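You operate a simulated robot arm through the tools that you are given. There is no shell and no other tool. Be economical: measure what you need, move in short steps, check, and stop when the job is done.

The job below is to be done with a simulated robot arm. You get a single attempt, and the scene is never put back.

TASK
Swap the blue roll for the green one and roll that whole band on at WIDE.
Fine: blue roll to the free peg of the core rack, green roll on the feed peg; width slide to WIDE, feed lever on, crank until it is bare.

It is judged by the outcome, as a careful person would: the job done as asked, and still so three seconds after it is handed in. It fails if anything else is knocked over, pushed out of place, dropped, spilled or broken.

THE ROBOT
A 7-joint arm with a two-finger parallel gripper, fixed in place. Base frame: the origin is at the foot of the arm, x ahead of it, y to its left, z up; the work surface is at about z = 787. Units: mm, degrees, N and s.
With the tool pointing down near the work surface it reaches from about 300 to 700 mm from the base axis. Its first joint turns from -66.0 to 66.0 degrees. Payload 1.57 kg.
The TCP is the grasp point between the finger pads, 30 mm short of the fingertips. In the tool frame z runs along the fingers and y along their closing line. The gripper opens to 110 mm. The fingers are 24 mm wide and 12 mm thick; the gripper's body (48 by 112 mm) begins 78 mm behind the TCP.
Orientation is that of the tool frame in the base frame, as a unit quaternion [x, y, z, w]. With the fingers straight down and closing along the base's y, the tool's x points along the base's -x, its y along +y and its z along -z.

THE INTERFACE
- The arm moves only by the tool step_arm. Its argument "moves" is a list of rows, each an object of numbers (a shift or turn left out is 0, a gripper value left out holds the last): "x", "y", "z": the shift along the tool's x, y, z in mm; "wx", "wy", "wz": the turn, a rotation vector about the tool's x, y, z in degrees; "hand": the opening, from 0 (shut) to 1 (fully open). In form: [{"x": .., "y": .., "z": .., "wx": .., "wy": .., "wz": .., "hand": ..}, ...]. A call has 1 to 20 rows; each row shifts and turns the commanded pose from where the row before left it, along the tool's axes as they then stand. Each row takes 0.2 s and may step no farther than 50 mm and 8.6 degrees from the row before; otherwise, or with a gripper value out of range, the whole call is refused. A pose out of reach is approached as far as the arm can. The call stops where the force on the tool passes 80 N (or 10 N more than at its start, if that is more) or the arm is blocked; 0.2 s more then pass. Each finger travels about 108 mm/s and halts on what it meets, pressing with about 40 N; the grip force reading is that of the motor and also rises with nothing between the fingers. The clock runs only during rows and for 0.2 s after the last one: add rows that do not move to give the fingers time. It gives the time, the measured TCP pose, the force on the tool (base axes), the opening and the grip force at its end, in the units of the frame above (readings bear some noise).
- Cameras (640 x 400 px; columns grow to the right, rows downward): "scene" is fixed at [162.5, -396.8, 1403.9]; the picture's right is [0.77, -0.63, 0.00], its down [-0.44, -0.54, -0.72] and it looks along [0.46, 0.56, -0.69] (base axes); focal length 275 px, centre (320, 200). "wrist" rides on the gripper at [70, 16, -141] in the tool frame; the picture's right is [-0.23, 0.97, 0.00], its down [-0.85, -0.20, -0.48] and it looks along [-0.47, -0.11, 0.88] (tool axes); focal length 222 px, centre (320, 200). There is no depth. A picture from a camera that has moved, and an enlarged one, comes with that camera's place and axes in the base frame and with its lens. The place of the scene camera against the robot may be out by one fixed shift of up to 18 mm in any direction.
- capture(camera): a new picture of that camera. No time passes.
- inspect(camera, box): a new picture of the part [left, top, right, bottom] of that camera's present view, enlarged. No time passes.
- close_job(): hands the job in; it is judged then, once.

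Work in short steps. Places have to be worked out from the pictures, the camera data and where the tool is seen: move nearer, look again, correct. Check each grasp and each placing, and mend what went wrong. You have 120 turns and 68 pictures in all, those below and enlarged ones among them. Open the gripper and draw the arm clear of the work before you hand the job in, unless the task says otherwise; then end with one line.

The tools are called after ">>>" as name(argument=value, ...) on one line, values as JSON. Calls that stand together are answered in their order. step_arm: Moves the arm, as the interface text tells. Its arguments: {"type":"object","properties":{"moves":{"type":"array","items":{"type":"object","properties":{"x":{"type":"number"},"y":{"type":"number"},"z":{"type":"number"},"wx":{"type":"number"},"wy":{"type":"number"},"wz":{"type":"number"},"hand":{"type":"number"}}}}},"required":["moves"]} The other tools are called the same way: capture (camera) takes a picture; inspect (camera, box) takes an enlarged picture of a part of a camera's view; close_job () hands the job in.

At the start:

```text
clock: 0.0
tool_pos: [420.6, 135.1, 1124.0]
tcp_rot: [-0.001, 1.0, 0.001, 0.001]
contact_force: [-0.3, 0.0, -0.9]
grip_width: 109.8
gripper_force: 0.0
```

scene: 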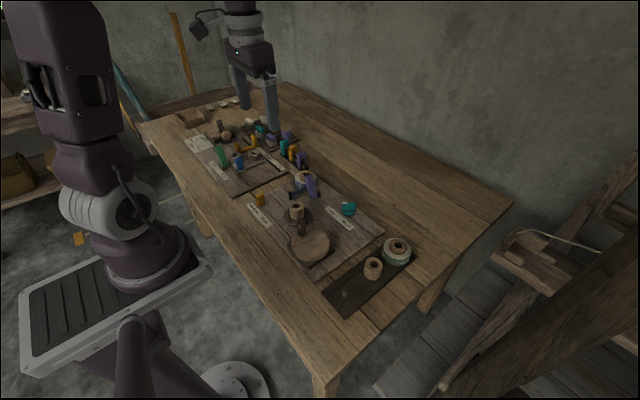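
wrist: 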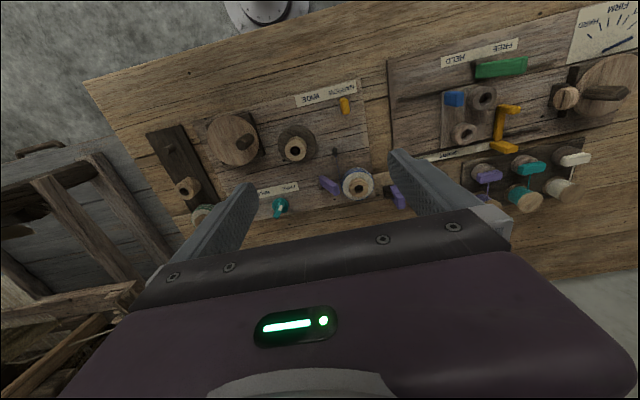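

The table holds two machines and racks. I'll take enlarged views to identify things first.

>>> inspect(camera="scene", box=[230, 160, 430, 320])

>>> inspect(camera="wrist", box=[130, 70, 410, 240])

>>> inspect(camera="wrist", box=[380, 10, 640, 230])

```text
2.50 times, centred on (330, 240) of scene
camera zoom: at [162.5, -396.8, 1403.9], right [0.77, -0.63, 0.0], down [-0.44, -0.54, -0.72], along [0.46, 0.56, -0.69], focal length 688 px, centre (295, 100)
```

zoom: 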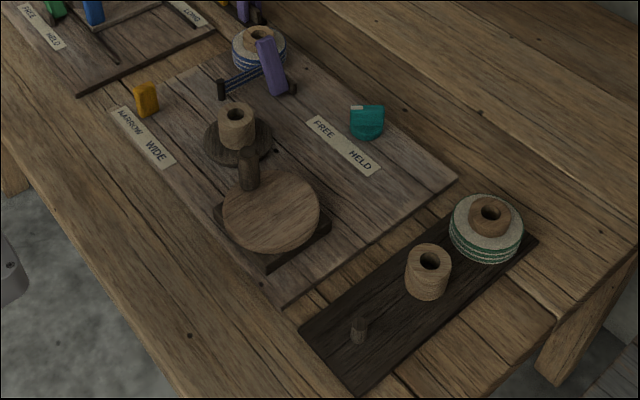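

```text
2.29 times, centred on (270, 155) of wrist
camera zoom: at [349.4, 151.6, 1264.2], right [0.23, 0.97, 0.0], down [0.85, -0.2, 0.48], along [0.47, -0.11, -0.88], focal length 508 px, centre (434, 303)
```

zoom: 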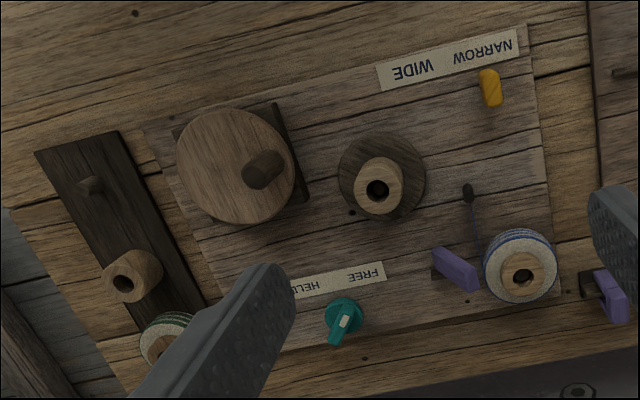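

```text
1.82 times, centred on (510, 120) of wrist
camera zoom: at [349.4, 151.6, 1264.2], right [0.23, 0.97, 0.0], down [0.85, -0.2, 0.48], along [0.47, -0.11, -0.88], focal length 404 px, centre (-26, 346)
```

zoom: 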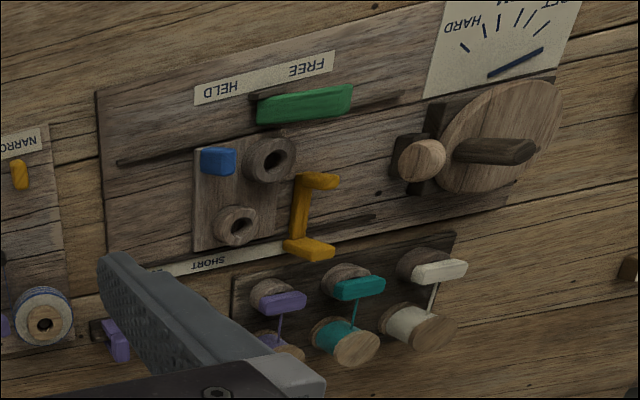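

Objects located roughly: blue roll ≈(568,174), core ≈(452,59), crank ≈(418,-45), free peg ≈(407,-191), green roll ≈(586,-194). I lower towards the blue roll for a closer look.

>>> step_arm(moves=[{"x": -10, "y": 10, "z": 45}, {"x": -10, "y": 10, "z": 45}, {"x": -10, "y": 10, "z": 40}])

>>> capture(camera="wrist")

```text
clock: 0.8
tool_pos: [449.3, 164.9, 993.2]
tcp_rot: [0.0, 1.0, 0.0, 0.0]
contact_force: [-0.5, 0.3, 0.7]
grip_width: 110.0
gripper_force: 0.1
```

```text
62 pictures are left
camera wrist: at [379.7, 182.8, 1133.6], right [0.23, 0.97, 0.0], down [0.85, -0.2, 0.48], along [0.47, -0.11, -0.88], focal length 222 px, centre (320, 200)
```

wrist: 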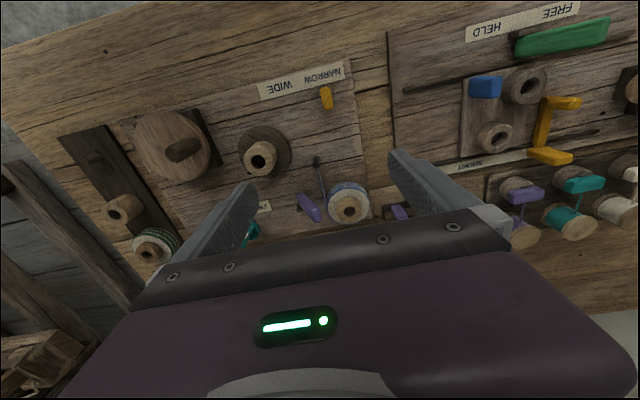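

>>> inspect(camera="wrist", box=[230, 120, 420, 230])

>>> inspect(camera="scene", box=[270, 150, 370, 220])

```text
3.37 times, centred on (325, 175) of wrist
camera zoom: at [379.7, 182.8, 1133.6], right [0.23, 0.97, 0.0], down [0.85, -0.2, 0.48], along [0.47, -0.11, -0.88], focal length 748 px, centre (303, 284)
```

zoom: 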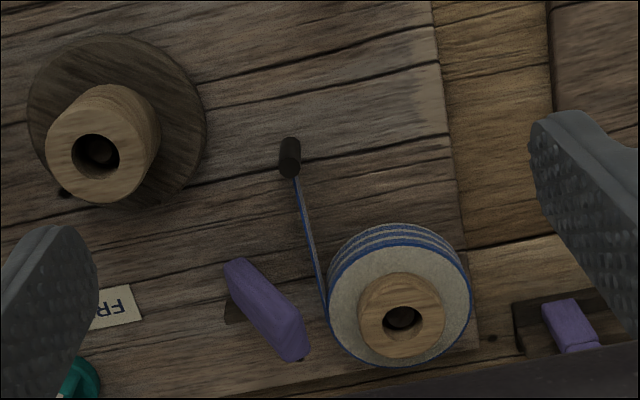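

```text
5.71 times, centred on (320, 185) of scene
camera zoom: at [162.5, -396.8, 1403.9], right [0.77, -0.63, 0.0], down [-0.44, -0.54, -0.72], along [0.46, 0.56, -0.69], focal length 1573 px, centre (320, 286)
```

zoom: 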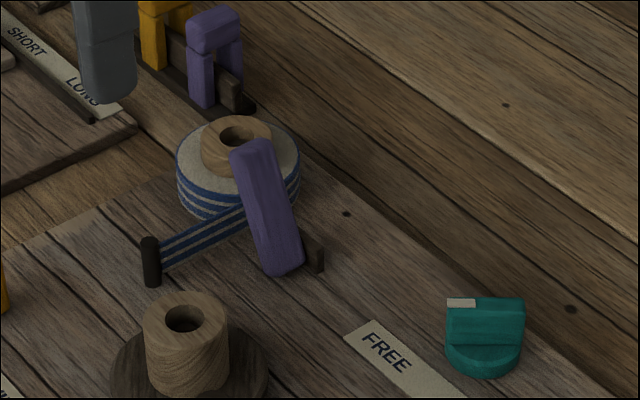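

The lever stands leaning beside the blue roll on its -y side, so I'll grip the roll with fingers closing along x. I move above it (≈(564,186)) and turn the tool 90°.

>>> step_arm(moves=[{"x": -38, "y": 7}, {"x": -38, "y": 7}, {"x": -39, "y": 7}, {"wz": 8.2}, {"wz": 8.2}, {"wz": 8.2}, {"wz": 8.2}, {"wz": 8.2}, {"wz": 8.2}, {"wz": 8.2}, {"wz": 8.2}, {"wz": 8.2}, {"wz": 8.2}, {"wz": 8.0}, {}])

>>> capture(camera="wrist")

```text
clock: 4.0
tool_pos: [566.0, 185.3, 993.3]
tcp_rot: [0.708, 0.706, 0.0, 0.001]
contact_force: [0.3, -1.2, -0.2]
grip_width: 110.0
gripper_force: 0.1
```

```text
59 pictures are left
camera wrist: at [581.0, 255.8, 1133.9], right [0.97, -0.23, 0.0], down [-0.2, -0.85, 0.48], along [-0.11, -0.47, -0.88], focal length 222 px, centre (320, 200)
```

wrist: 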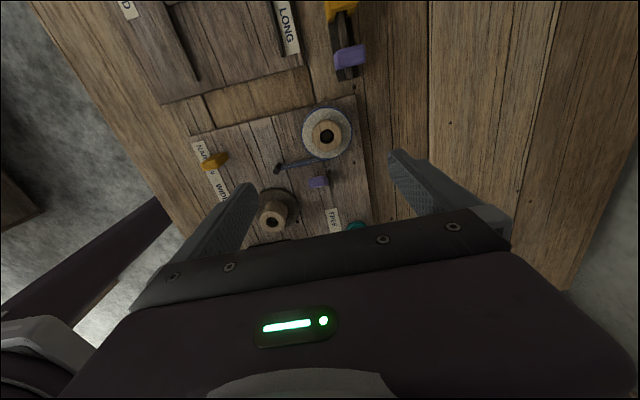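

>>> inspect(camera="wrist", box=[230, 90, 390, 190])

```text
4.00 times, centred on (310, 140) of wrist
camera zoom: at [581.0, 255.8, 1133.9], right [0.97, -0.23, 0.0], down [-0.2, -0.85, 0.48], along [-0.11, -0.47, -0.88], focal length 888 px, centre (360, 440)
```

zoom: 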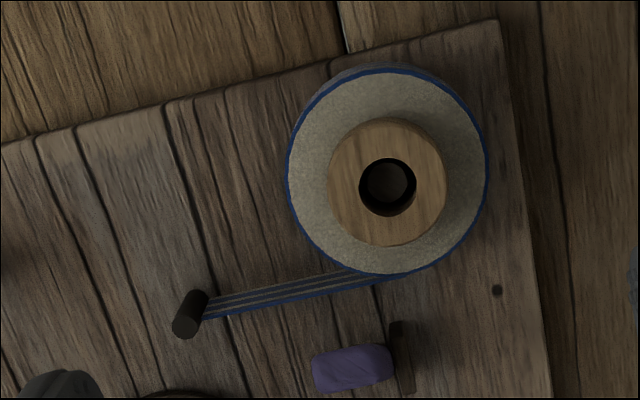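

The roll centre works out to ≈(574,186) with its top near z≈823. Moving over it and lower, then re-measuring.

>>> step_arm(moves=[{"y": 8, "z": 35, "hand": 0.9}, {"z": 35}, {}])

>>> inspect(camera="wrist", box=[200, 60, 440, 210])

```text
clock: 4.8
tool_pos: [572.3, 184.2, 922.0]
tcp_rot: [0.707, 0.707, 0.0, 0.0]
contact_force: [-0.3, -0.1, -0.7]
grip_width: 98.9
gripper_force: 0.0
```

```text
2.67 times, centred on (320, 135) of wrist
camera zoom: at [588.1, 255.4, 1063.0], right [0.97, -0.23, 0.0], down [-0.2, -0.85, 0.48], along [-0.11, -0.47, -0.88], focal length 592 px, centre (320, 373)
```

zoom: 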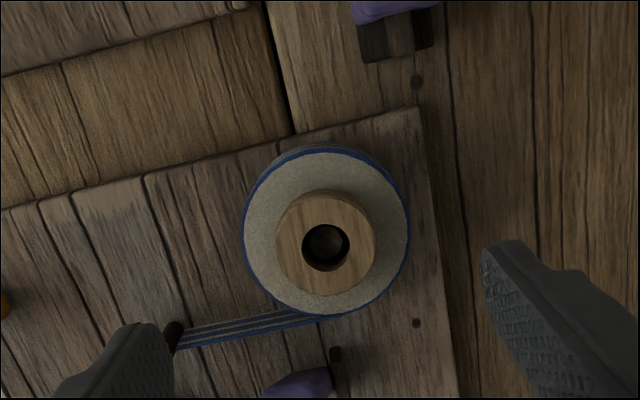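

Two views agree: roll hub top at (574,186,825), hub Ø≈41, roll Ø≈71. Descend around the roll with fingertips to just above the board.

>>> step_arm(moves=[{"x": 2, "y": 2, "z": 30}, {"z": 30}, {"z": 20}, {"z": 6}, {}])

>>> capture(camera="wrist")

>>> inspect(camera="scene", box=[260, 130, 380, 220])

```text
clock: 6.0
tool_pos: [576.1, 186.6, 835.9]
tcp_rot: [0.708, 0.707, -0.001, 0.0]
contact_force: [-0.4, 0.9, 0.2]
grip_width: 99.1
gripper_force: 0.0
```

```text
56 pictures are left
camera wrist: at [591.6, 257.3, 977.6], right [0.97, -0.23, 0.0], down [-0.2, -0.85, 0.48], along [-0.11, -0.47, -0.88], focal length 222 px, centre (320, 200)
```

wrist: 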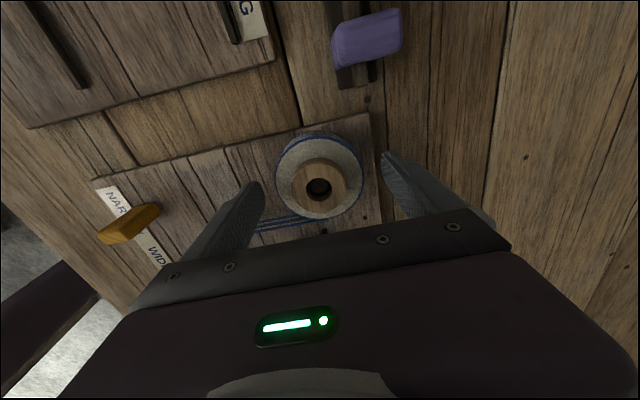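

```text
4.44 times, centred on (320, 175) of scene
camera zoom: at [162.5, -396.8, 1403.9], right [0.77, -0.63, 0.0], down [-0.44, -0.54, -0.72], along [0.46, 0.56, -0.69], focal length 1224 px, centre (320, 311)
```

zoom: 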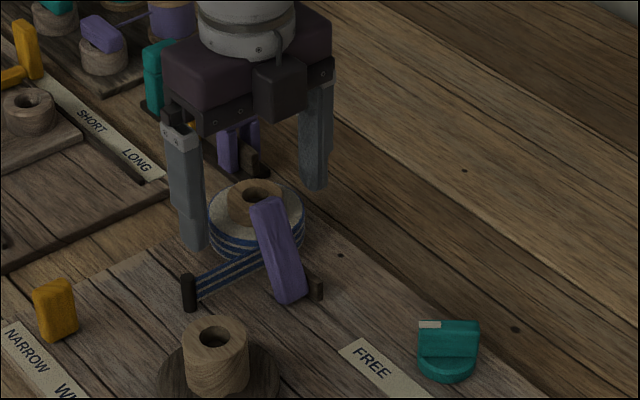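

Fingers straddle the roll. Closing and testing the grip.

>>> step_arm(moves=[{"hand": 0.4}, {}, {}, {}])

```text
clock: 7.0
tool_pos: [576.1, 187.1, 837.7]
tcp_rot: [0.707, 0.708, 0.0, 0.0]
contact_force: [0.5, 0.6, -1.0]
grip_width: 66.5
gripper_force: 40.0
```

Gripped at 66.5 mm. Lift straight up slowly and look.

>>> step_arm(moves=[{"z": -10}, {"z": -15}, {"z": -25}, {"z": -30}, {"z": -30}, {}])

>>> capture(camera="wrist")

>>> inspect(camera="scene", box=[260, 100, 380, 220])

```text
clock: 8.4
tool_pos: [574.6, 188.4, 945.6]
tcp_rot: [0.707, 0.707, 0.001, 0.0]
contact_force: [-0.6, -0.3, -0.7]
grip_width: 66.6
gripper_force: 40.1
```

```text
54 pictures are left
camera wrist: at [591.0, 258.8, 1087.9], right [0.97, -0.23, 0.0], down [-0.2, -0.85, 0.48], along [-0.11, -0.47, -0.88], focal length 222 px, centre (320, 200)
```

wrist: 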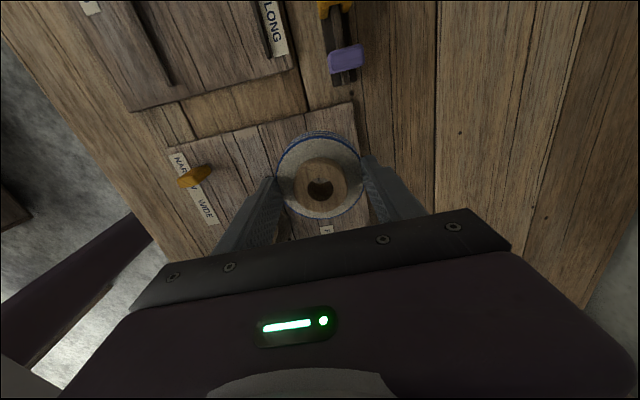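

```text
3.33 times, centred on (320, 160) of scene
camera zoom: at [162.6, -396.8, 1403.9], right [0.77, -0.63, 0.0], down [-0.44, -0.54, -0.72], along [0.46, 0.56, -0.69], focal length 918 px, centre (320, 333)
```

zoom: 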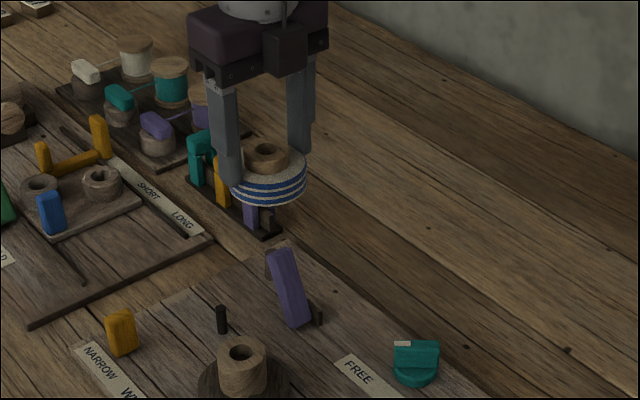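

Blue roll is up. Carry it high toward the core rack (≈(400,-160)), then turn back −90°.

>>> step_arm(moves=[{"z": -20}, {"x": -30, "y": -16}, {"x": -38, "y": -20}, {"x": -38, "y": -20}, {"x": -38, "y": -20}, {"x": -38, "y": -20}, {"x": -38, "y": -20}, {"x": -38, "y": -20}, {"x": -38, "y": -20}, {"x": -38, "y": -20}, {}])

>>> step_arm(moves=[{"wz": -8.2}, {"wz": -8.2}, {"wz": -8.2}, {"wz": -8.2}, {"wz": -8.2}, {"wz": -8.2}, {"wz": -8.2}, {"wz": -8.2}, {"wz": -8.2}, {"wz": -8.2}, {"wz": -8.0}, {}])

>>> capture(camera="wrist")

```text
clock: 10.8
tool_pos: [397.0, -147.0, 967.4]
tcp_rot: [0.707, 0.707, 0.0, 0.0]
contact_force: [-0.1, -0.1, -0.7]
grip_width: 66.4
gripper_force: 40.1
```

```text
clock: 13.4
tool_pos: [398.0, -146.8, 968.7]
tcp_rot: [0.0, 1.0, 0.0, 0.001]
contact_force: [0.3, 1.0, -0.2]
grip_width: 66.4
gripper_force: 40.6
```

```text
52 pictures are left
camera wrist: at [328.1, -128.8, 1109.1], right [0.23, 0.97, 0.0], down [0.86, -0.2, 0.48], along [0.47, -0.11, -0.88], focal length 222 px, centre (320, 200)
```

wrist: 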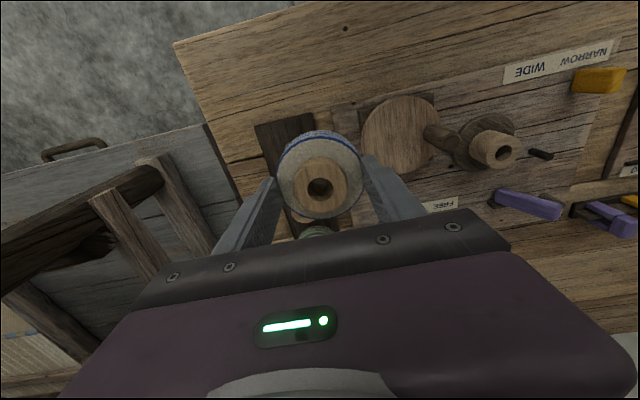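

The peg is hidden behind the held roll; I back off in −x to see it.

>>> step_arm(moves=[{"x": 40}, {"x": 40}, {}])

>>> inspect(camera="wrist", box=[200, 90, 440, 240])

```text
clock: 14.2
tool_pos: [318.5, -146.4, 966.2]
tcp_rot: [0.0, 1.0, 0.0, 0.0]
contact_force: [0.3, 0.3, 0.3]
grip_width: 66.6
gripper_force: 39.3
```

```text
2.67 times, centred on (320, 165) of wrist
camera zoom: at [248.3, -129.9, 1108.5], right [0.23, 0.97, 0.0], down [0.85, -0.2, 0.48], along [0.47, -0.11, -0.88], focal length 592 px, centre (320, 293)
```

zoom: 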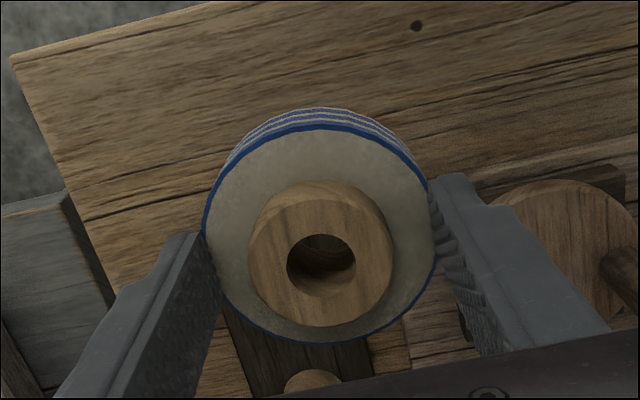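

Wrong way – the view extends forward. Move forward in +x instead so the peg appears above the roll in the picture.

>>> step_arm(moves=[{"x": -40}, {"x": -40}, {"x": -40}, {"x": -40}, {}])

>>> inspect(camera="wrist", box=[160, 60, 480, 260])

```text
clock: 15.4
tool_pos: [478.8, -146.0, 969.3]
tcp_rot: [0.001, 1.0, -0.001, 0.0]
contact_force: [0.1, 0.2, -0.3]
grip_width: 66.4
gripper_force: 40.1
```

```text
2.00 times, centred on (320, 160) of wrist
camera zoom: at [408.0, -127.8, 1110.3], right [0.23, 0.97, 0.0], down [0.85, -0.2, 0.48], along [0.47, -0.11, -0.88], focal length 444 px, centre (320, 280)
```

zoom: 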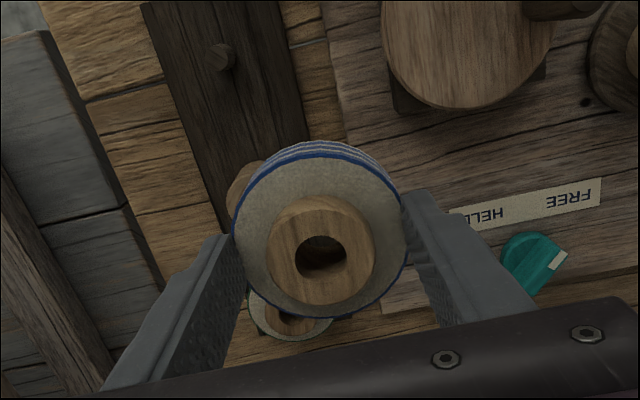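

Peg visible at ≈(406,-187). I shift the camera straight above it to remove height dependence.

>>> step_arm(moves=[{"y": -30}, {"y": -29}, {}])

>>> inspect(camera="wrist", box=[200, 50, 440, 200])

```text
clock: 16.2
tool_pos: [479.0, -206.8, 969.9]
tcp_rot: [0.0, 1.0, 0.0, -0.001]
contact_force: [1.1, -0.5, -1.0]
grip_width: 66.6
gripper_force: 40.1
```

```text
2.67 times, centred on (320, 125) of wrist
camera zoom: at [408.8, -189.1, 1110.7], right [0.23, 0.97, 0.0], down [0.85, -0.2, 0.48], along [0.47, -0.11, -0.88], focal length 592 px, centre (320, 400)
```

zoom: 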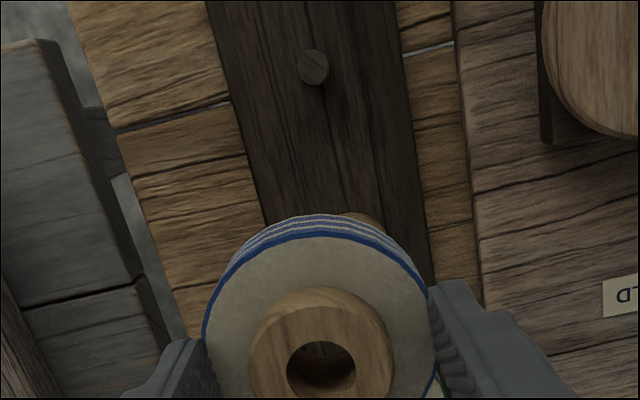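

Peg centre ≈(405,-191). Considering the slight hub offset in the grip, I move over it and go down to just above the peg, then check.

>>> step_arm(moves=[{"x": 38, "y": 7.5}, {"x": 37, "y": 7}, {"z": 45}, {"z": 35}, {}])

>>> inspect(camera="scene", box=[280, 220, 440, 320])

>>> capture(camera="wrist")

```text
clock: 17.4
tool_pos: [404.8, -193.0, 885.4]
tcp_rot: [0.0, 1.0, 0.001, -0.001]
contact_force: [0.0, -0.4, -0.6]
grip_width: 66.6
gripper_force: 40.1
```

```text
4.00 times, centred on (360, 270) of scene
camera zoom: at [162.6, -396.8, 1403.9], right [0.77, -0.63, 0.0], down [-0.44, -0.54, -0.72], along [0.46, 0.56, -0.69], focal length 1101 px, centre (160, -80)
```

zoom: 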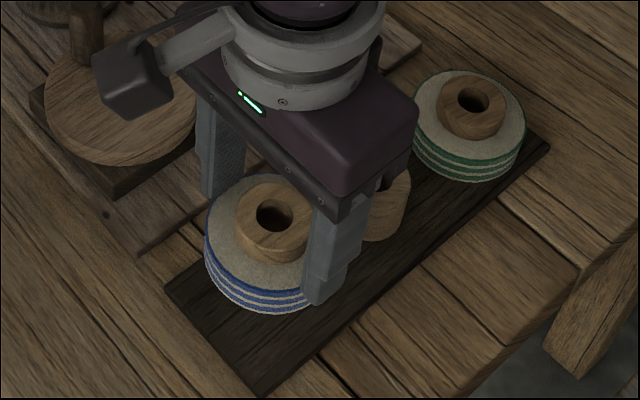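

```text
47 pictures are left
camera wrist: at [333.8, -175.6, 1026.3], right [0.23, 0.97, 0.0], down [0.85, -0.2, 0.48], along [0.47, -0.11, -0.88], focal length 222 px, centre (320, 200)
```

wrist: 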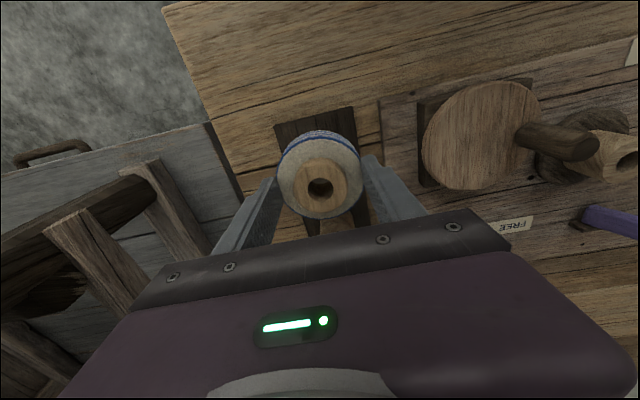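

Positioned over the peg. Lowering gently, watching the force.

>>> step_arm(moves=[{"z": 10}, {"z": 8}, {"z": 6}, {"z": 4}, {}])

```text
clock: 18.6
tool_pos: [404.4, -190.9, 858.4]
tcp_rot: [0.001, 1.0, 0.0, 0.0]
contact_force: [0.2, 0.5, -0.8]
grip_width: 66.3
gripper_force: 40.1
```

>>> step_arm(moves=[{"z": 4}, {"z": 4}, {"z": 4}, {"z": 4}, {}])

```text
clock: 19.8
tool_pos: [403.5, -191.6, 843.3]
tcp_rot: [0.001, 1.0, 0.0, 0.0]
contact_force: [0.3, -0.2, -0.3]
grip_width: 66.5
gripper_force: 40.4
```

No contact yet; keep lowering softly.

>>> step_arm(moves=[{"z": 3}, {"z": 3}, {"z": 2}, {}])

>>> inspect(camera="scene", box=[280, 220, 440, 320])

```text
clock: 20.8
tool_pos: [403.6, -191.4, 834.7]
tcp_rot: [0.0, 1.0, 0.0, 0.001]
contact_force: [-0.5, 0.3, -0.3]
grip_width: 66.5
gripper_force: 40.4
```

```text
4.00 times, centred on (360, 270) of scene
camera zoom: at [162.6, -396.8, 1403.9], right [0.77, -0.63, 0.0], down [-0.44, -0.54, -0.72], along [0.46, 0.56, -0.69], focal length 1101 px, centre (160, -80)
```

zoom: 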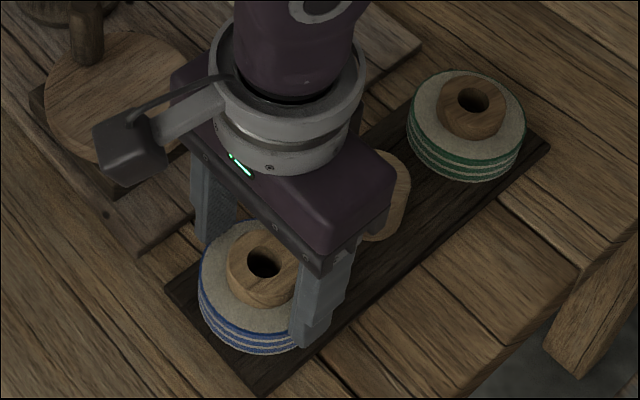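

>>> step_arm(moves=[{"z": 2}, {"z": 2}, {"z": 2}, {}])

```text
clock: 21.8
tool_pos: [403.0, -192.4, 829.8]
tcp_rot: [0.0, 1.0, -0.001, 0.001]
contact_force: [-1.6, 7.8, 39.1]
grip_width: 66.5
gripper_force: 39.9
```

Contact at z≈829 — seated on the board. Relax 1 mm, open to just clear, and check.

>>> step_arm(moves=[{"z": -1}, {"hand": 0.75}, {}, {}])

>>> step_arm(moves=[{"z": -20}, {"z": -40}, {"z": -45}, {"x": -35, "z": -30}, {"x": -35}, {}])

>>> inspect(camera="scene", box=[280, 220, 440, 320])

>>> capture(camera="wrist")

```text
clock: 22.8
tool_pos: [403.9, -191.1, 830.2]
tcp_rot: [0.0, 1.0, -0.001, 0.0]
contact_force: [0.7, 0.4, 0.5]
grip_width: 82.8
gripper_force: 0.1
```

```text
clock: 24.2
tool_pos: [473.4, -191.9, 964.3]
tcp_rot: [0.0, 1.0, 0.001, 0.0]
contact_force: [0.0, 0.6, 0.5]
grip_width: 82.6
gripper_force: 0.2
```

```text
4.00 times, centred on (360, 270) of scene
camera zoom: at [162.6, -396.8, 1403.9], right [0.77, -0.63, 0.0], down [-0.44, -0.54, -0.72], along [0.46, 0.56, -0.69], focal length 1101 px, centre (160, -80)
```

zoom: 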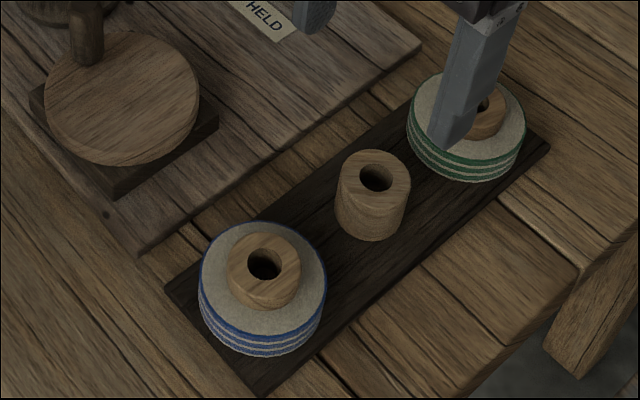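

```text
44 pictures are left
camera wrist: at [404.3, -174.0, 1105.9], right [0.23, 0.97, 0.0], down [0.85, -0.2, 0.48], along [0.47, -0.11, -0.88], focal length 222 px, centre (320, 200)
```

wrist: 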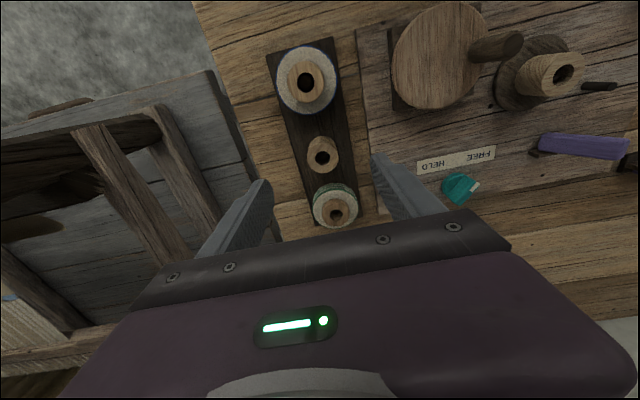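

Blue roll is seated on the rack. Now move over the green roll (≈(582,-190)) and measure it.

>>> step_arm(moves=[{"x": -36, "hand": 0.9}, {"x": -36}, {"x": -36, "z": 20}, {"z": 20}, {}])

>>> inspect(camera="wrist", box=[200, 60, 440, 210])

```text
clock: 25.4
tool_pos: [580.7, -191.5, 926.8]
tcp_rot: [0.0, 1.0, 0.0, 0.0]
contact_force: [-0.5, -0.1, -0.3]
grip_width: 99.0
gripper_force: 0.0
```

```text
2.67 times, centred on (320, 135) of wrist
camera zoom: at [510.9, -174.0, 1067.5], right [0.23, 0.97, 0.0], down [0.85, -0.2, 0.48], along [0.47, -0.11, -0.88], focal length 592 px, centre (320, 373)
```

zoom: 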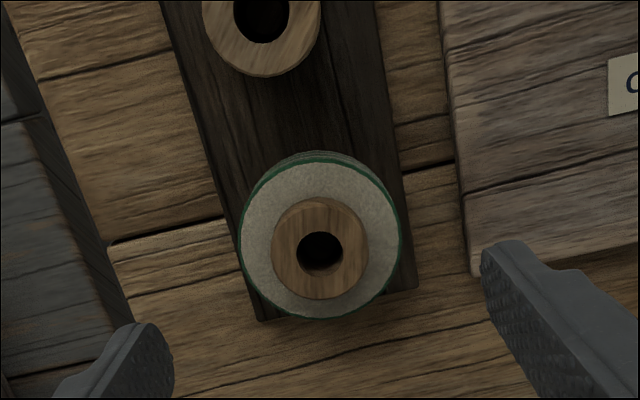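

Green roll centre ≈(585,-191.5). Descend to the same grip height (TCP z≈830) and close.

>>> step_arm(moves=[{"x": -4, "z": 30}, {"z": 30}, {"z": 25}, {"z": 11}, {}, {"hand": 0.4}, {}, {}, {}])

```text
clock: 27.4
tool_pos: [585.7, -190.7, 828.8]
tcp_rot: [0.0, 1.0, 0.001, 0.0]
contact_force: [-0.1, -0.2, -0.9]
grip_width: 66.1
gripper_force: 40.2
```

Gripped (66.1 mm). Lift, carry over to near the feed peg, and turn +90°.

>>> step_arm(moves=[{"z": -10}, {"z": -25}, {"z": -40}, {"z": -50}, {"z": -15}, {"x": 3, "y": 38}, {"x": 4, "y": 45}, {"x": 4, "y": 45}, {"x": 4, "y": 45}, {"x": 4, "y": 45}, {"x": 4, "y": 45}, {"x": 4, "y": 45}, {}])

>>> step_arm(moves=[{"wz": 8.2}, {"wz": 8.2}, {"wz": 8.2}, {"wz": 8.2}, {"wz": 8.2}, {"wz": 8.2}, {"wz": 8.2}, {"wz": 8.2}, {"wz": 8.2}, {"wz": 8.2}, {"wz": 8.0}, {}])

>>> inspect(camera="wrist", box=[200, 50, 440, 200])

```text
clock: 30.2
tool_pos: [559.6, 117.0, 969.4]
tcp_rot: [0.0, 1.0, 0.0, 0.0]
contact_force: [0.0, 0.2, -1.1]
grip_width: 66.1
gripper_force: 40.2
```

```text
clock: 32.8
tool_pos: [559.5, 116.4, 969.9]
tcp_rot: [0.709, 0.706, 0.0, 0.0]
contact_force: [-0.5, 0.8, -0.6]
grip_width: 66.3
gripper_force: 39.8
```

```text
2.67 times, centred on (320, 125) of wrist
camera zoom: at [574.7, 187.4, 1110.5], right [0.97, -0.23, 0.0], down [-0.2, -0.85, 0.48], along [-0.11, -0.47, -0.88], focal length 592 px, centre (320, 400)
```

zoom: 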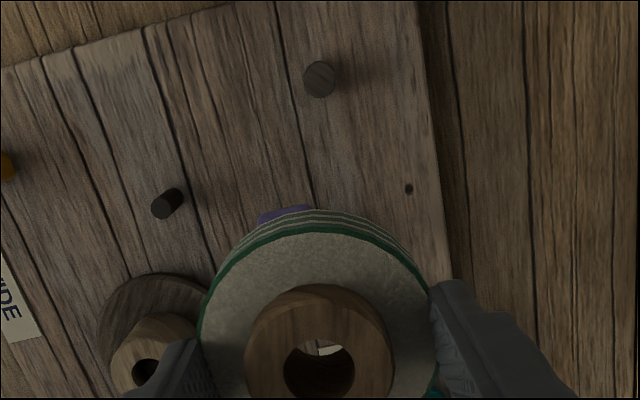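

Feed peg at ≈(574.3,186). Move over it and lower to just above the peg tip, then gently down (expected seat z≈836).

>>> step_arm(moves=[{"x": 35, "y": 7.5}, {"x": 34.5, "y": 7.3}, {"z": 40}, {"z": 35}, {"z": 15}, {"z": 8}, {"z": 6}, {}])

```text
clock: 34.6
tool_pos: [573.7, 187.5, 865.3]
tcp_rot: [0.707, 0.707, 0.001, 0.0]
contact_force: [0.2, -0.6, -0.9]
grip_width: 66.3
gripper_force: 40.1
```

>>> step_arm(moves=[{"z": 4}, {"z": 4}, {"z": 4}, {"z": 4}, {"z": 4}, {}])

```text
clock: 36.0
tool_pos: [573.8, 185.3, 844.6]
tcp_rot: [0.707, 0.707, 0.0, 0.0]
contact_force: [-0.3, 0.1, -0.6]
grip_width: 66.4
gripper_force: 40.0
```

Sliding down without resistance. Continue to the seat.

>>> step_arm(moves=[{"z": 3}, {"z": 3}, {"z": 2}, {"z": 1}, {}])

```text
clock: 37.2
tool_pos: [573.4, 186.4, 836.4]
tcp_rot: [0.707, 0.708, 0.0, 0.001]
contact_force: [0.0, -0.2, -1.0]
grip_width: 66.1
gripper_force: 39.7
```

>>> step_arm(moves=[{"z": 1}, {"z": 1}, {"z": 1}, {}])

```text
clock: 38.2
tool_pos: [572.8, 187.5, 832.7]
tcp_rot: [0.707, 0.707, 0.001, 0.0]
contact_force: [0.0, -0.4, -1.0]
grip_width: 66.4
gripper_force: 40.0
```

>>> step_arm(moves=[{"z": 1}, {"z": 1}, {"z": 1}, {"z": 1}, {}])

>>> inspect(camera="scene", box=[260, 130, 380, 220])

```text
clock: 39.4
tool_pos: [573.7, 185.5, 829.7]
tcp_rot: [0.707, 0.707, 0.002, 0.001]
contact_force: [-7.0, 7.1, 38.7]
grip_width: 66.0
gripper_force: 39.8
```

```text
4.44 times, centred on (320, 175) of scene
camera zoom: at [161.7, -396.8, 1404.0], right [0.77, -0.63, 0.0], down [-0.44, -0.54, -0.72], along [0.46, 0.56, -0.69], focal length 1224 px, centre (320, 311)
```

zoom: 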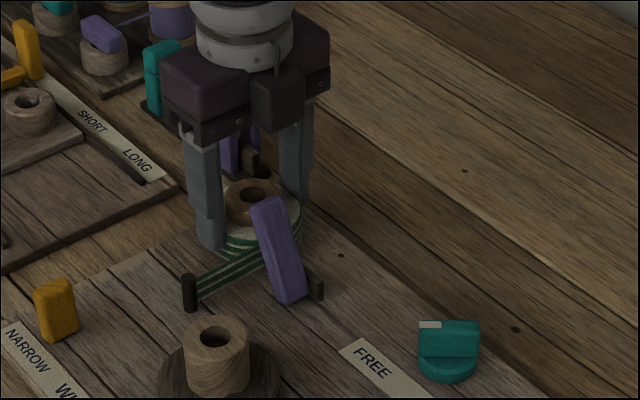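

Seated – the green band is threaded to the guide post. Relax, open, and lift away.

>>> step_arm(moves=[{"z": -1}, {"hand": 0.78}, {}, {}, {"z": -20}, {"z": -40}, {"z": -45}, {"z": -40}, {}])

>>> capture(camera="wrist")

>>> inspect(camera="scene", box=[240, 150, 400, 270])

```text
clock: 41.4
tool_pos: [574.9, 186.3, 974.0]
tcp_rot: [0.708, 0.707, 0.0, -0.001]
contact_force: [0.4, 0.0, -0.5]
grip_width: 85.9
gripper_force: 0.1
```

```text
40 pictures are left
camera wrist: at [590.8, 257.9, 1116.0], right [0.97, -0.23, 0.0], down [-0.2, -0.85, 0.48], along [-0.11, -0.47, -0.88], focal length 222 px, centre (320, 200)
```

wrist: 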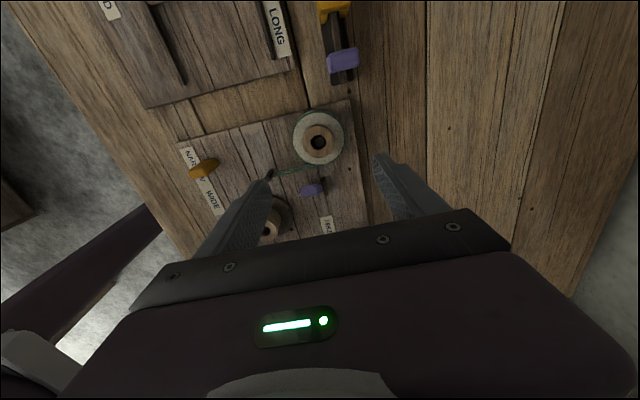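

```text
3.33 times, centred on (320, 210) of scene
camera zoom: at [162.5, -396.8, 1403.9], right [0.77, -0.63, 0.0], down [-0.44, -0.54, -0.72], along [0.46, 0.56, -0.69], focal length 918 px, centre (320, 167)
```

zoom: 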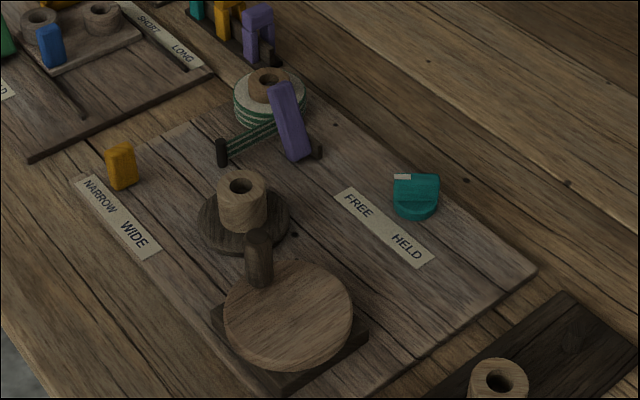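

Green roll is on the feed peg, knob points to FREE (leave it). Now go to the width slide at ≈(405,185); turn back to the default orientation and look.

>>> step_arm(moves=[{"x": -3, "y": -45}, {"x": -3, "y": -45}, {"x": -4, "y": -45}, {"wz": -8.2}, {"wz": -8.2}, {"wz": -8.2}, {"wz": -8.2}, {"wz": -8.2}, {"wz": -8.2}, {"wz": -8.2}, {"wz": -8.2}, {"wz": -8.2}, {"wz": -8.2}, {"wz": -8.0, "hand": 0.5}, {}])

>>> inspect(camera="wrist", box=[200, 60, 440, 210])

```text
clock: 44.6
tool_pos: [439.8, 176.6, 975.6]
tcp_rot: [0.0, 1.0, 0.001, 0.0]
contact_force: [-0.7, 1.3, -0.4]
grip_width: 55.0
gripper_force: 0.0
```

```text
2.67 times, centred on (320, 135) of wrist
camera zoom: at [368.5, 193.6, 1116.4], right [0.23, 0.97, 0.0], down [0.86, -0.2, 0.48], along [0.47, -0.11, -0.88], focal length 592 px, centre (320, 373)
```

zoom: 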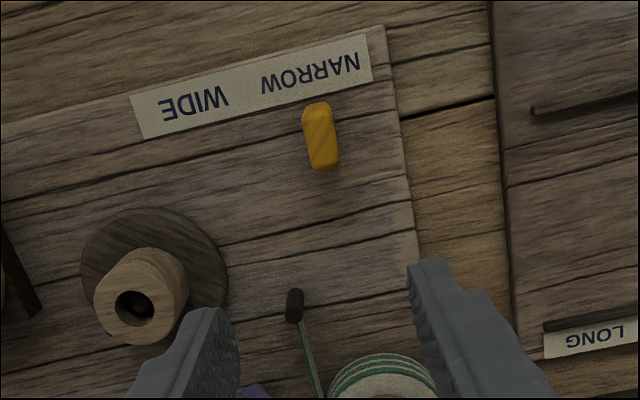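

Slide block at ≈(405,186); WIDE is 59 mm toward −y. Descend over the block and grip it.

>>> step_arm(moves=[{"x": 17, "y": 5}, {"x": 17.5, "y": 4.5}, {"z": 45}, {"z": 45}, {"z": 35}, {"z": 10}, {}])

>>> capture(camera="wrist")

>>> inspect(camera="scene", box=[210, 150, 330, 240])

```text
clock: 46.2
tool_pos: [404.7, 185.6, 840.7]
tcp_rot: [0.001, 1.0, 0.0, 0.001]
contact_force: [0.0, -0.1, -0.6]
grip_width: 55.2
gripper_force: 0.1
```

```text
37 pictures are left
camera wrist: at [334.1, 203.9, 981.4], right [0.23, 0.97, 0.0], down [0.85, -0.2, 0.48], along [0.47, -0.11, -0.88], focal length 222 px, centre (320, 200)
```

wrist: 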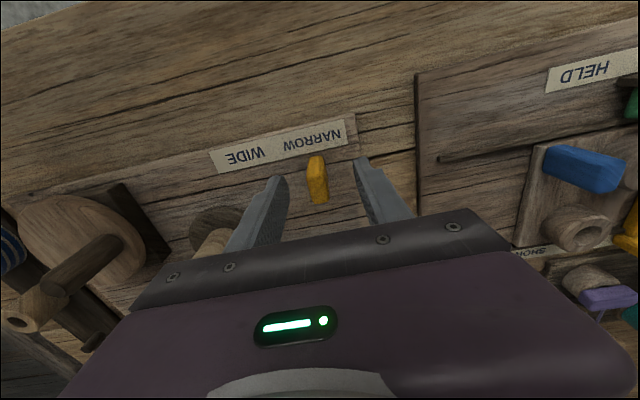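

```text
4.44 times, centred on (270, 195) of scene
camera zoom: at [162.6, -396.8, 1403.9], right [0.77, -0.63, 0.0], down [-0.44, -0.54, -0.72], along [0.46, 0.56, -0.69], focal length 1224 px, centre (542, 222)
```

zoom: 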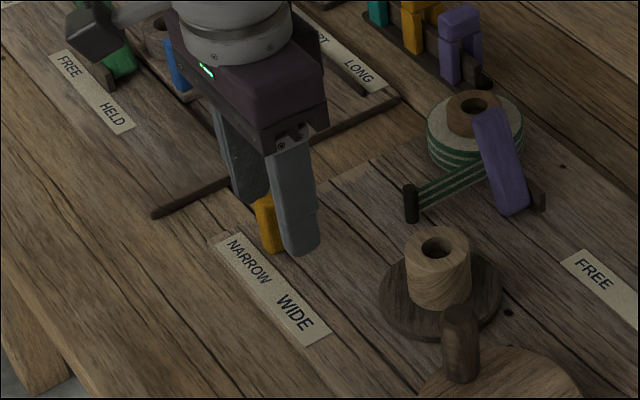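

Well aligned. Lower 3 mm and close.

>>> step_arm(moves=[{"z": 3}, {"hand": 0.05}, {}, {}, {}])

```text
clock: 47.4
tool_pos: [404.5, 185.7, 837.4]
tcp_rot: [0.001, 1.0, -0.001, -0.001]
contact_force: [2.5, -12.7, -0.5]
grip_width: 13.8
gripper_force: 30.2
```

Gripping the block (13.8 mm). Draw it along −y about 55 mm in small rows.

>>> step_arm(moves=[{"y": -6}, {"y": -8}, {"y": -8}, {"y": -8}, {"y": -8}, {"y": -8}, {"y": -6}, {}])

>>> inspect(camera="scene", box=[210, 150, 330, 240])

```text
clock: 49.2
tool_pos: [404.6, 132.0, 837.2]
tcp_rot: [-0.001, 1.0, -0.001, 0.001]
contact_force: [4.1, -0.2, -10.0]
grip_width: 13.8
gripper_force: 30.0
```

```text
4.44 times, centred on (270, 195) of scene
camera zoom: at [162.7, -396.7, 1403.9], right [0.77, -0.63, 0.0], down [-0.44, -0.54, -0.72], along [0.46, 0.56, -0.69], focal length 1224 px, centre (542, 222)
```

zoom: 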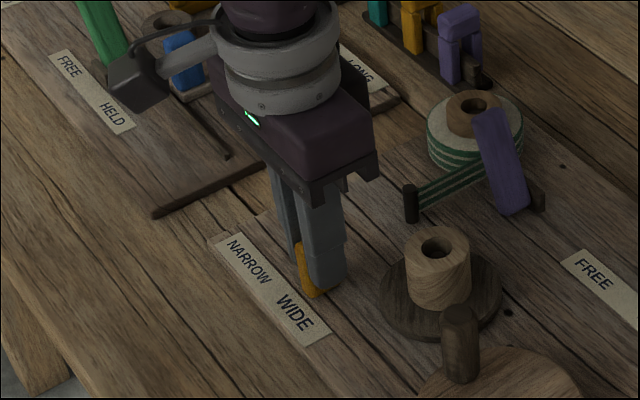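

It slides. Continue in fine steps until the end stop is felt.

>>> step_arm(moves=[{"y": -2}, {"y": -2}, {"y": -2}, {}])

```text
clock: 50.2
tool_pos: [403.1, 126.8, 837.2]
tcp_rot: [0.0, 1.0, 0.0, 0.001]
contact_force: [1.3, 0.3, 16.4]
grip_width: 13.6
gripper_force: 30.2
```

>>> step_arm(moves=[{"y": -2}, {"y": -2}, {"y": -2}, {}])

```text
clock: 51.2
tool_pos: [403.9, 123.3, 836.9]
tcp_rot: [-0.002, 1.0, 0.002, 0.001]
contact_force: [-7.0, 43.3, 25.6]
grip_width: 13.9
gripper_force: 30.3
```

End stop reached (≈y 124). Relax, release, lift and check.

>>> step_arm(moves=[{"y": 2}, {"hand": 0.3}, {}, {}, {"z": -30}, {"z": -45}, {"z": -45}, {}])

>>> inspect(camera="scene", box=[230, 160, 390, 280])

>>> capture(camera="wrist")

```text
clock: 53.0
tool_pos: [405.3, 121.7, 959.7]
tcp_rot: [0.001, 1.0, -0.001, 0.0]
contact_force: [-1.2, -0.2, 0.2]
grip_width: 32.9
gripper_force: 0.1
```

```text
3.33 times, centred on (310, 220) of scene
camera zoom: at [162.5, -396.8, 1403.9], right [0.77, -0.63, 0.0], down [-0.44, -0.54, -0.72], along [0.46, 0.56, -0.69], focal length 918 px, centre (353, 133)
```

zoom: 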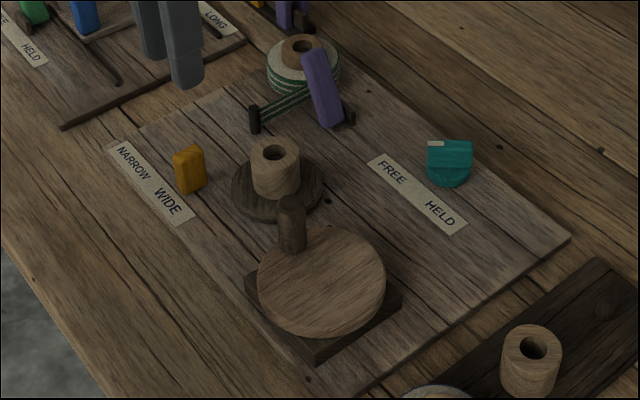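

```text
33 pictures are left
camera wrist: at [333.8, 139.3, 1099.2], right [0.23, 0.97, 0.0], down [0.85, -0.2, 0.48], along [0.47, -0.11, -0.88], focal length 222 px, centre (320, 200)
```

wrist: 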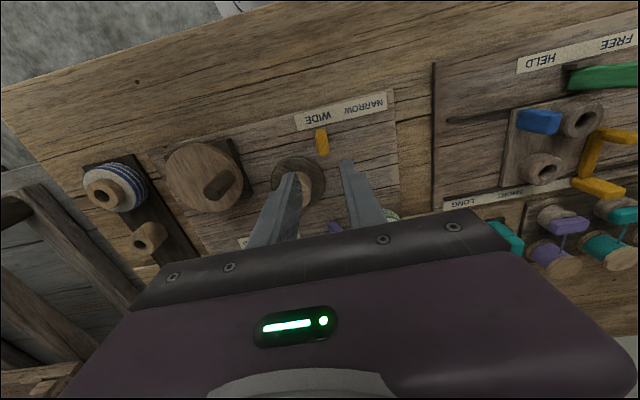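

Slide is at WIDE. Now look at the feed lever (≈(545,125)).

>>> step_arm(moves=[{"x": -45, "z": -10}, {"x": -45}, {"x": -40}, {"hand": 0.0}, {}])

>>> inspect(camera="wrist", box=[200, 60, 440, 210])

```text
clock: 54.2
tool_pos: [534.1, 124.6, 965.1]
tcp_rot: [0.0, 1.0, 0.0, 0.0]
contact_force: [0.4, -0.4, -0.7]
grip_width: 0.1
gripper_force: 21.4
```

```text
2.67 times, centred on (320, 135) of wrist
camera zoom: at [463.2, 142.1, 1107.5], right [0.23, 0.97, 0.0], down [0.85, -0.2, 0.48], along [0.47, -0.11, -0.88], focal length 592 px, centre (320, 373)
```

zoom: 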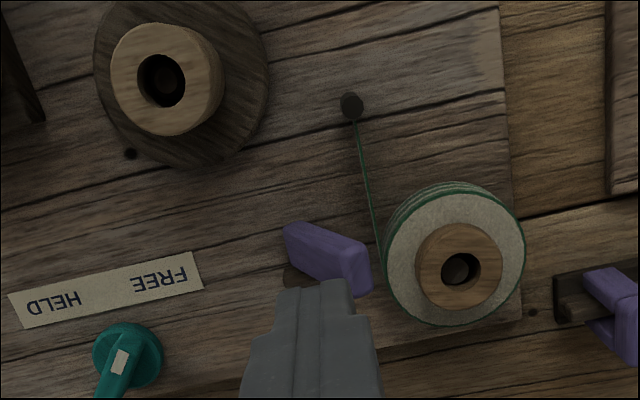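

Lever leans toward the roll: base ≈(548,111,805), top ≈(549,136,855). I'll bring shut fingers to its +y side above the roll's edge, then push it to −y.

>>> step_arm(moves=[{"x": -12, "y": 18}, {"y": 19}, {"z": 40}, {"z": 40}, {"z": 18}, {}])

>>> inspect(camera="wrist", box=[200, 60, 440, 210])

>>> inspect(camera="scene", box=[260, 130, 380, 220])

```text
clock: 55.6
tool_pos: [547.8, 161.4, 869.1]
tcp_rot: [0.001, 1.0, 0.0, 0.001]
contact_force: [-0.1, -0.7, -0.5]
grip_width: 0.0
gripper_force: 21.4
```

```text
2.67 times, centred on (320, 135) of wrist
camera zoom: at [476.4, 178.0, 1010.5], right [0.23, 0.97, 0.0], down [0.85, -0.2, 0.48], along [0.47, -0.11, -0.88], focal length 592 px, centre (320, 373)
```

zoom: 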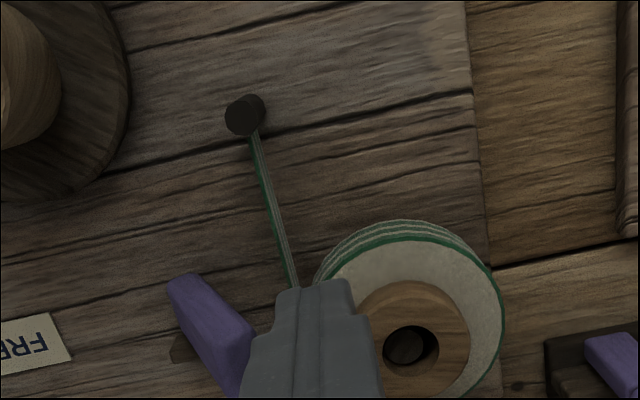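

```text
4.44 times, centred on (320, 175) of scene
camera zoom: at [162.6, -396.8, 1403.9], right [0.77, -0.63, 0.0], down [-0.44, -0.54, -0.72], along [0.46, 0.56, -0.69], focal length 1224 px, centre (320, 311)
```

zoom: 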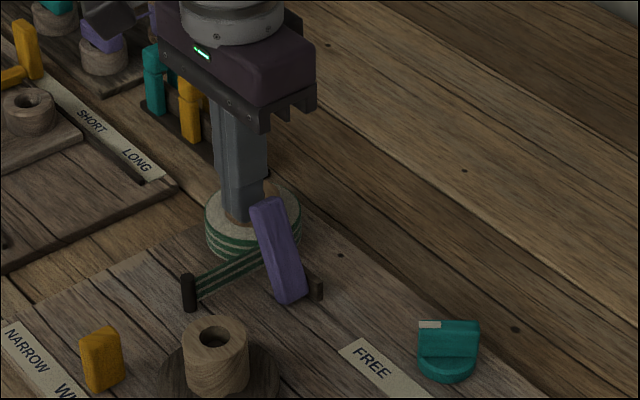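

Fingers stand behind the lever. Push toward −y in small steps.

>>> step_arm(moves=[{"y": -6}, {"y": -6}, {"y": -6}, {"y": -6}, {"y": -6}, {}])

>>> inspect(camera="scene", box=[260, 130, 380, 220])

```text
clock: 57.0
tool_pos: [546.0, 130.0, 869.6]
tcp_rot: [0.001, 1.0, 0.0, 0.0]
contact_force: [-0.2, 0.6, -0.1]
grip_width: 0.2
gripper_force: 21.7
```

```text
4.44 times, centred on (320, 175) of scene
camera zoom: at [162.5, -396.8, 1403.9], right [0.77, -0.63, 0.0], down [-0.44, -0.54, -0.72], along [0.46, 0.56, -0.69], focal length 1224 px, centre (320, 311)
```

zoom: 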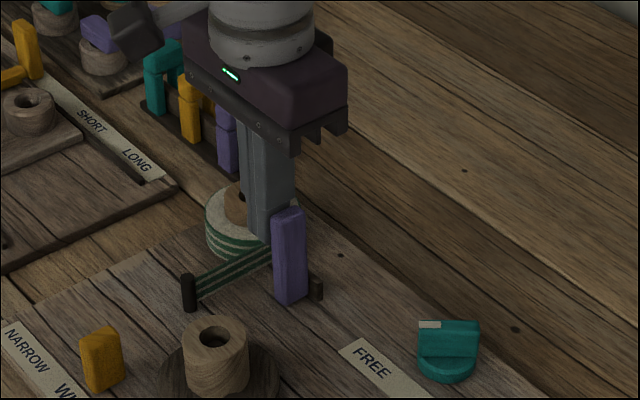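

The lever swings with the push (now upright). Continue.

>>> step_arm(moves=[{"y": -5}, {"y": -5}, {"y": -5}, {"y": -5}, {}])

>>> inspect(camera="scene", box=[260, 130, 380, 220])

```text
clock: 58.2
tool_pos: [547.6, 110.2, 868.4]
tcp_rot: [0.0, 1.0, 0.0, 0.0]
contact_force: [-1.3, 4.2, -0.7]
grip_width: 0.0
gripper_force: 21.5
```

```text
4.44 times, centred on (320, 175) of scene
camera zoom: at [162.5, -396.7, 1403.9], right [0.77, -0.63, 0.0], down [-0.44, -0.54, -0.72], along [0.46, 0.56, -0.69], focal length 1224 px, centre (320, 311)
```

zoom: 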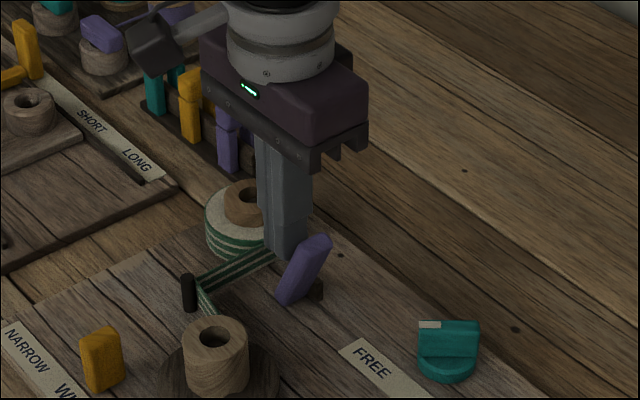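

The band now runs on to the core: feed is on. Push a little further to the stop.

>>> step_arm(moves=[{"y": -3}, {"y": -3}, {}])

```text
clock: 59.0
tool_pos: [545.5, 109.4, 868.9]
tcp_rot: [-0.002, 1.0, 0.003, 0.001]
contact_force: [-3.7, 41.0, 3.3]
grip_width: 0.0
gripper_force: 21.2
```

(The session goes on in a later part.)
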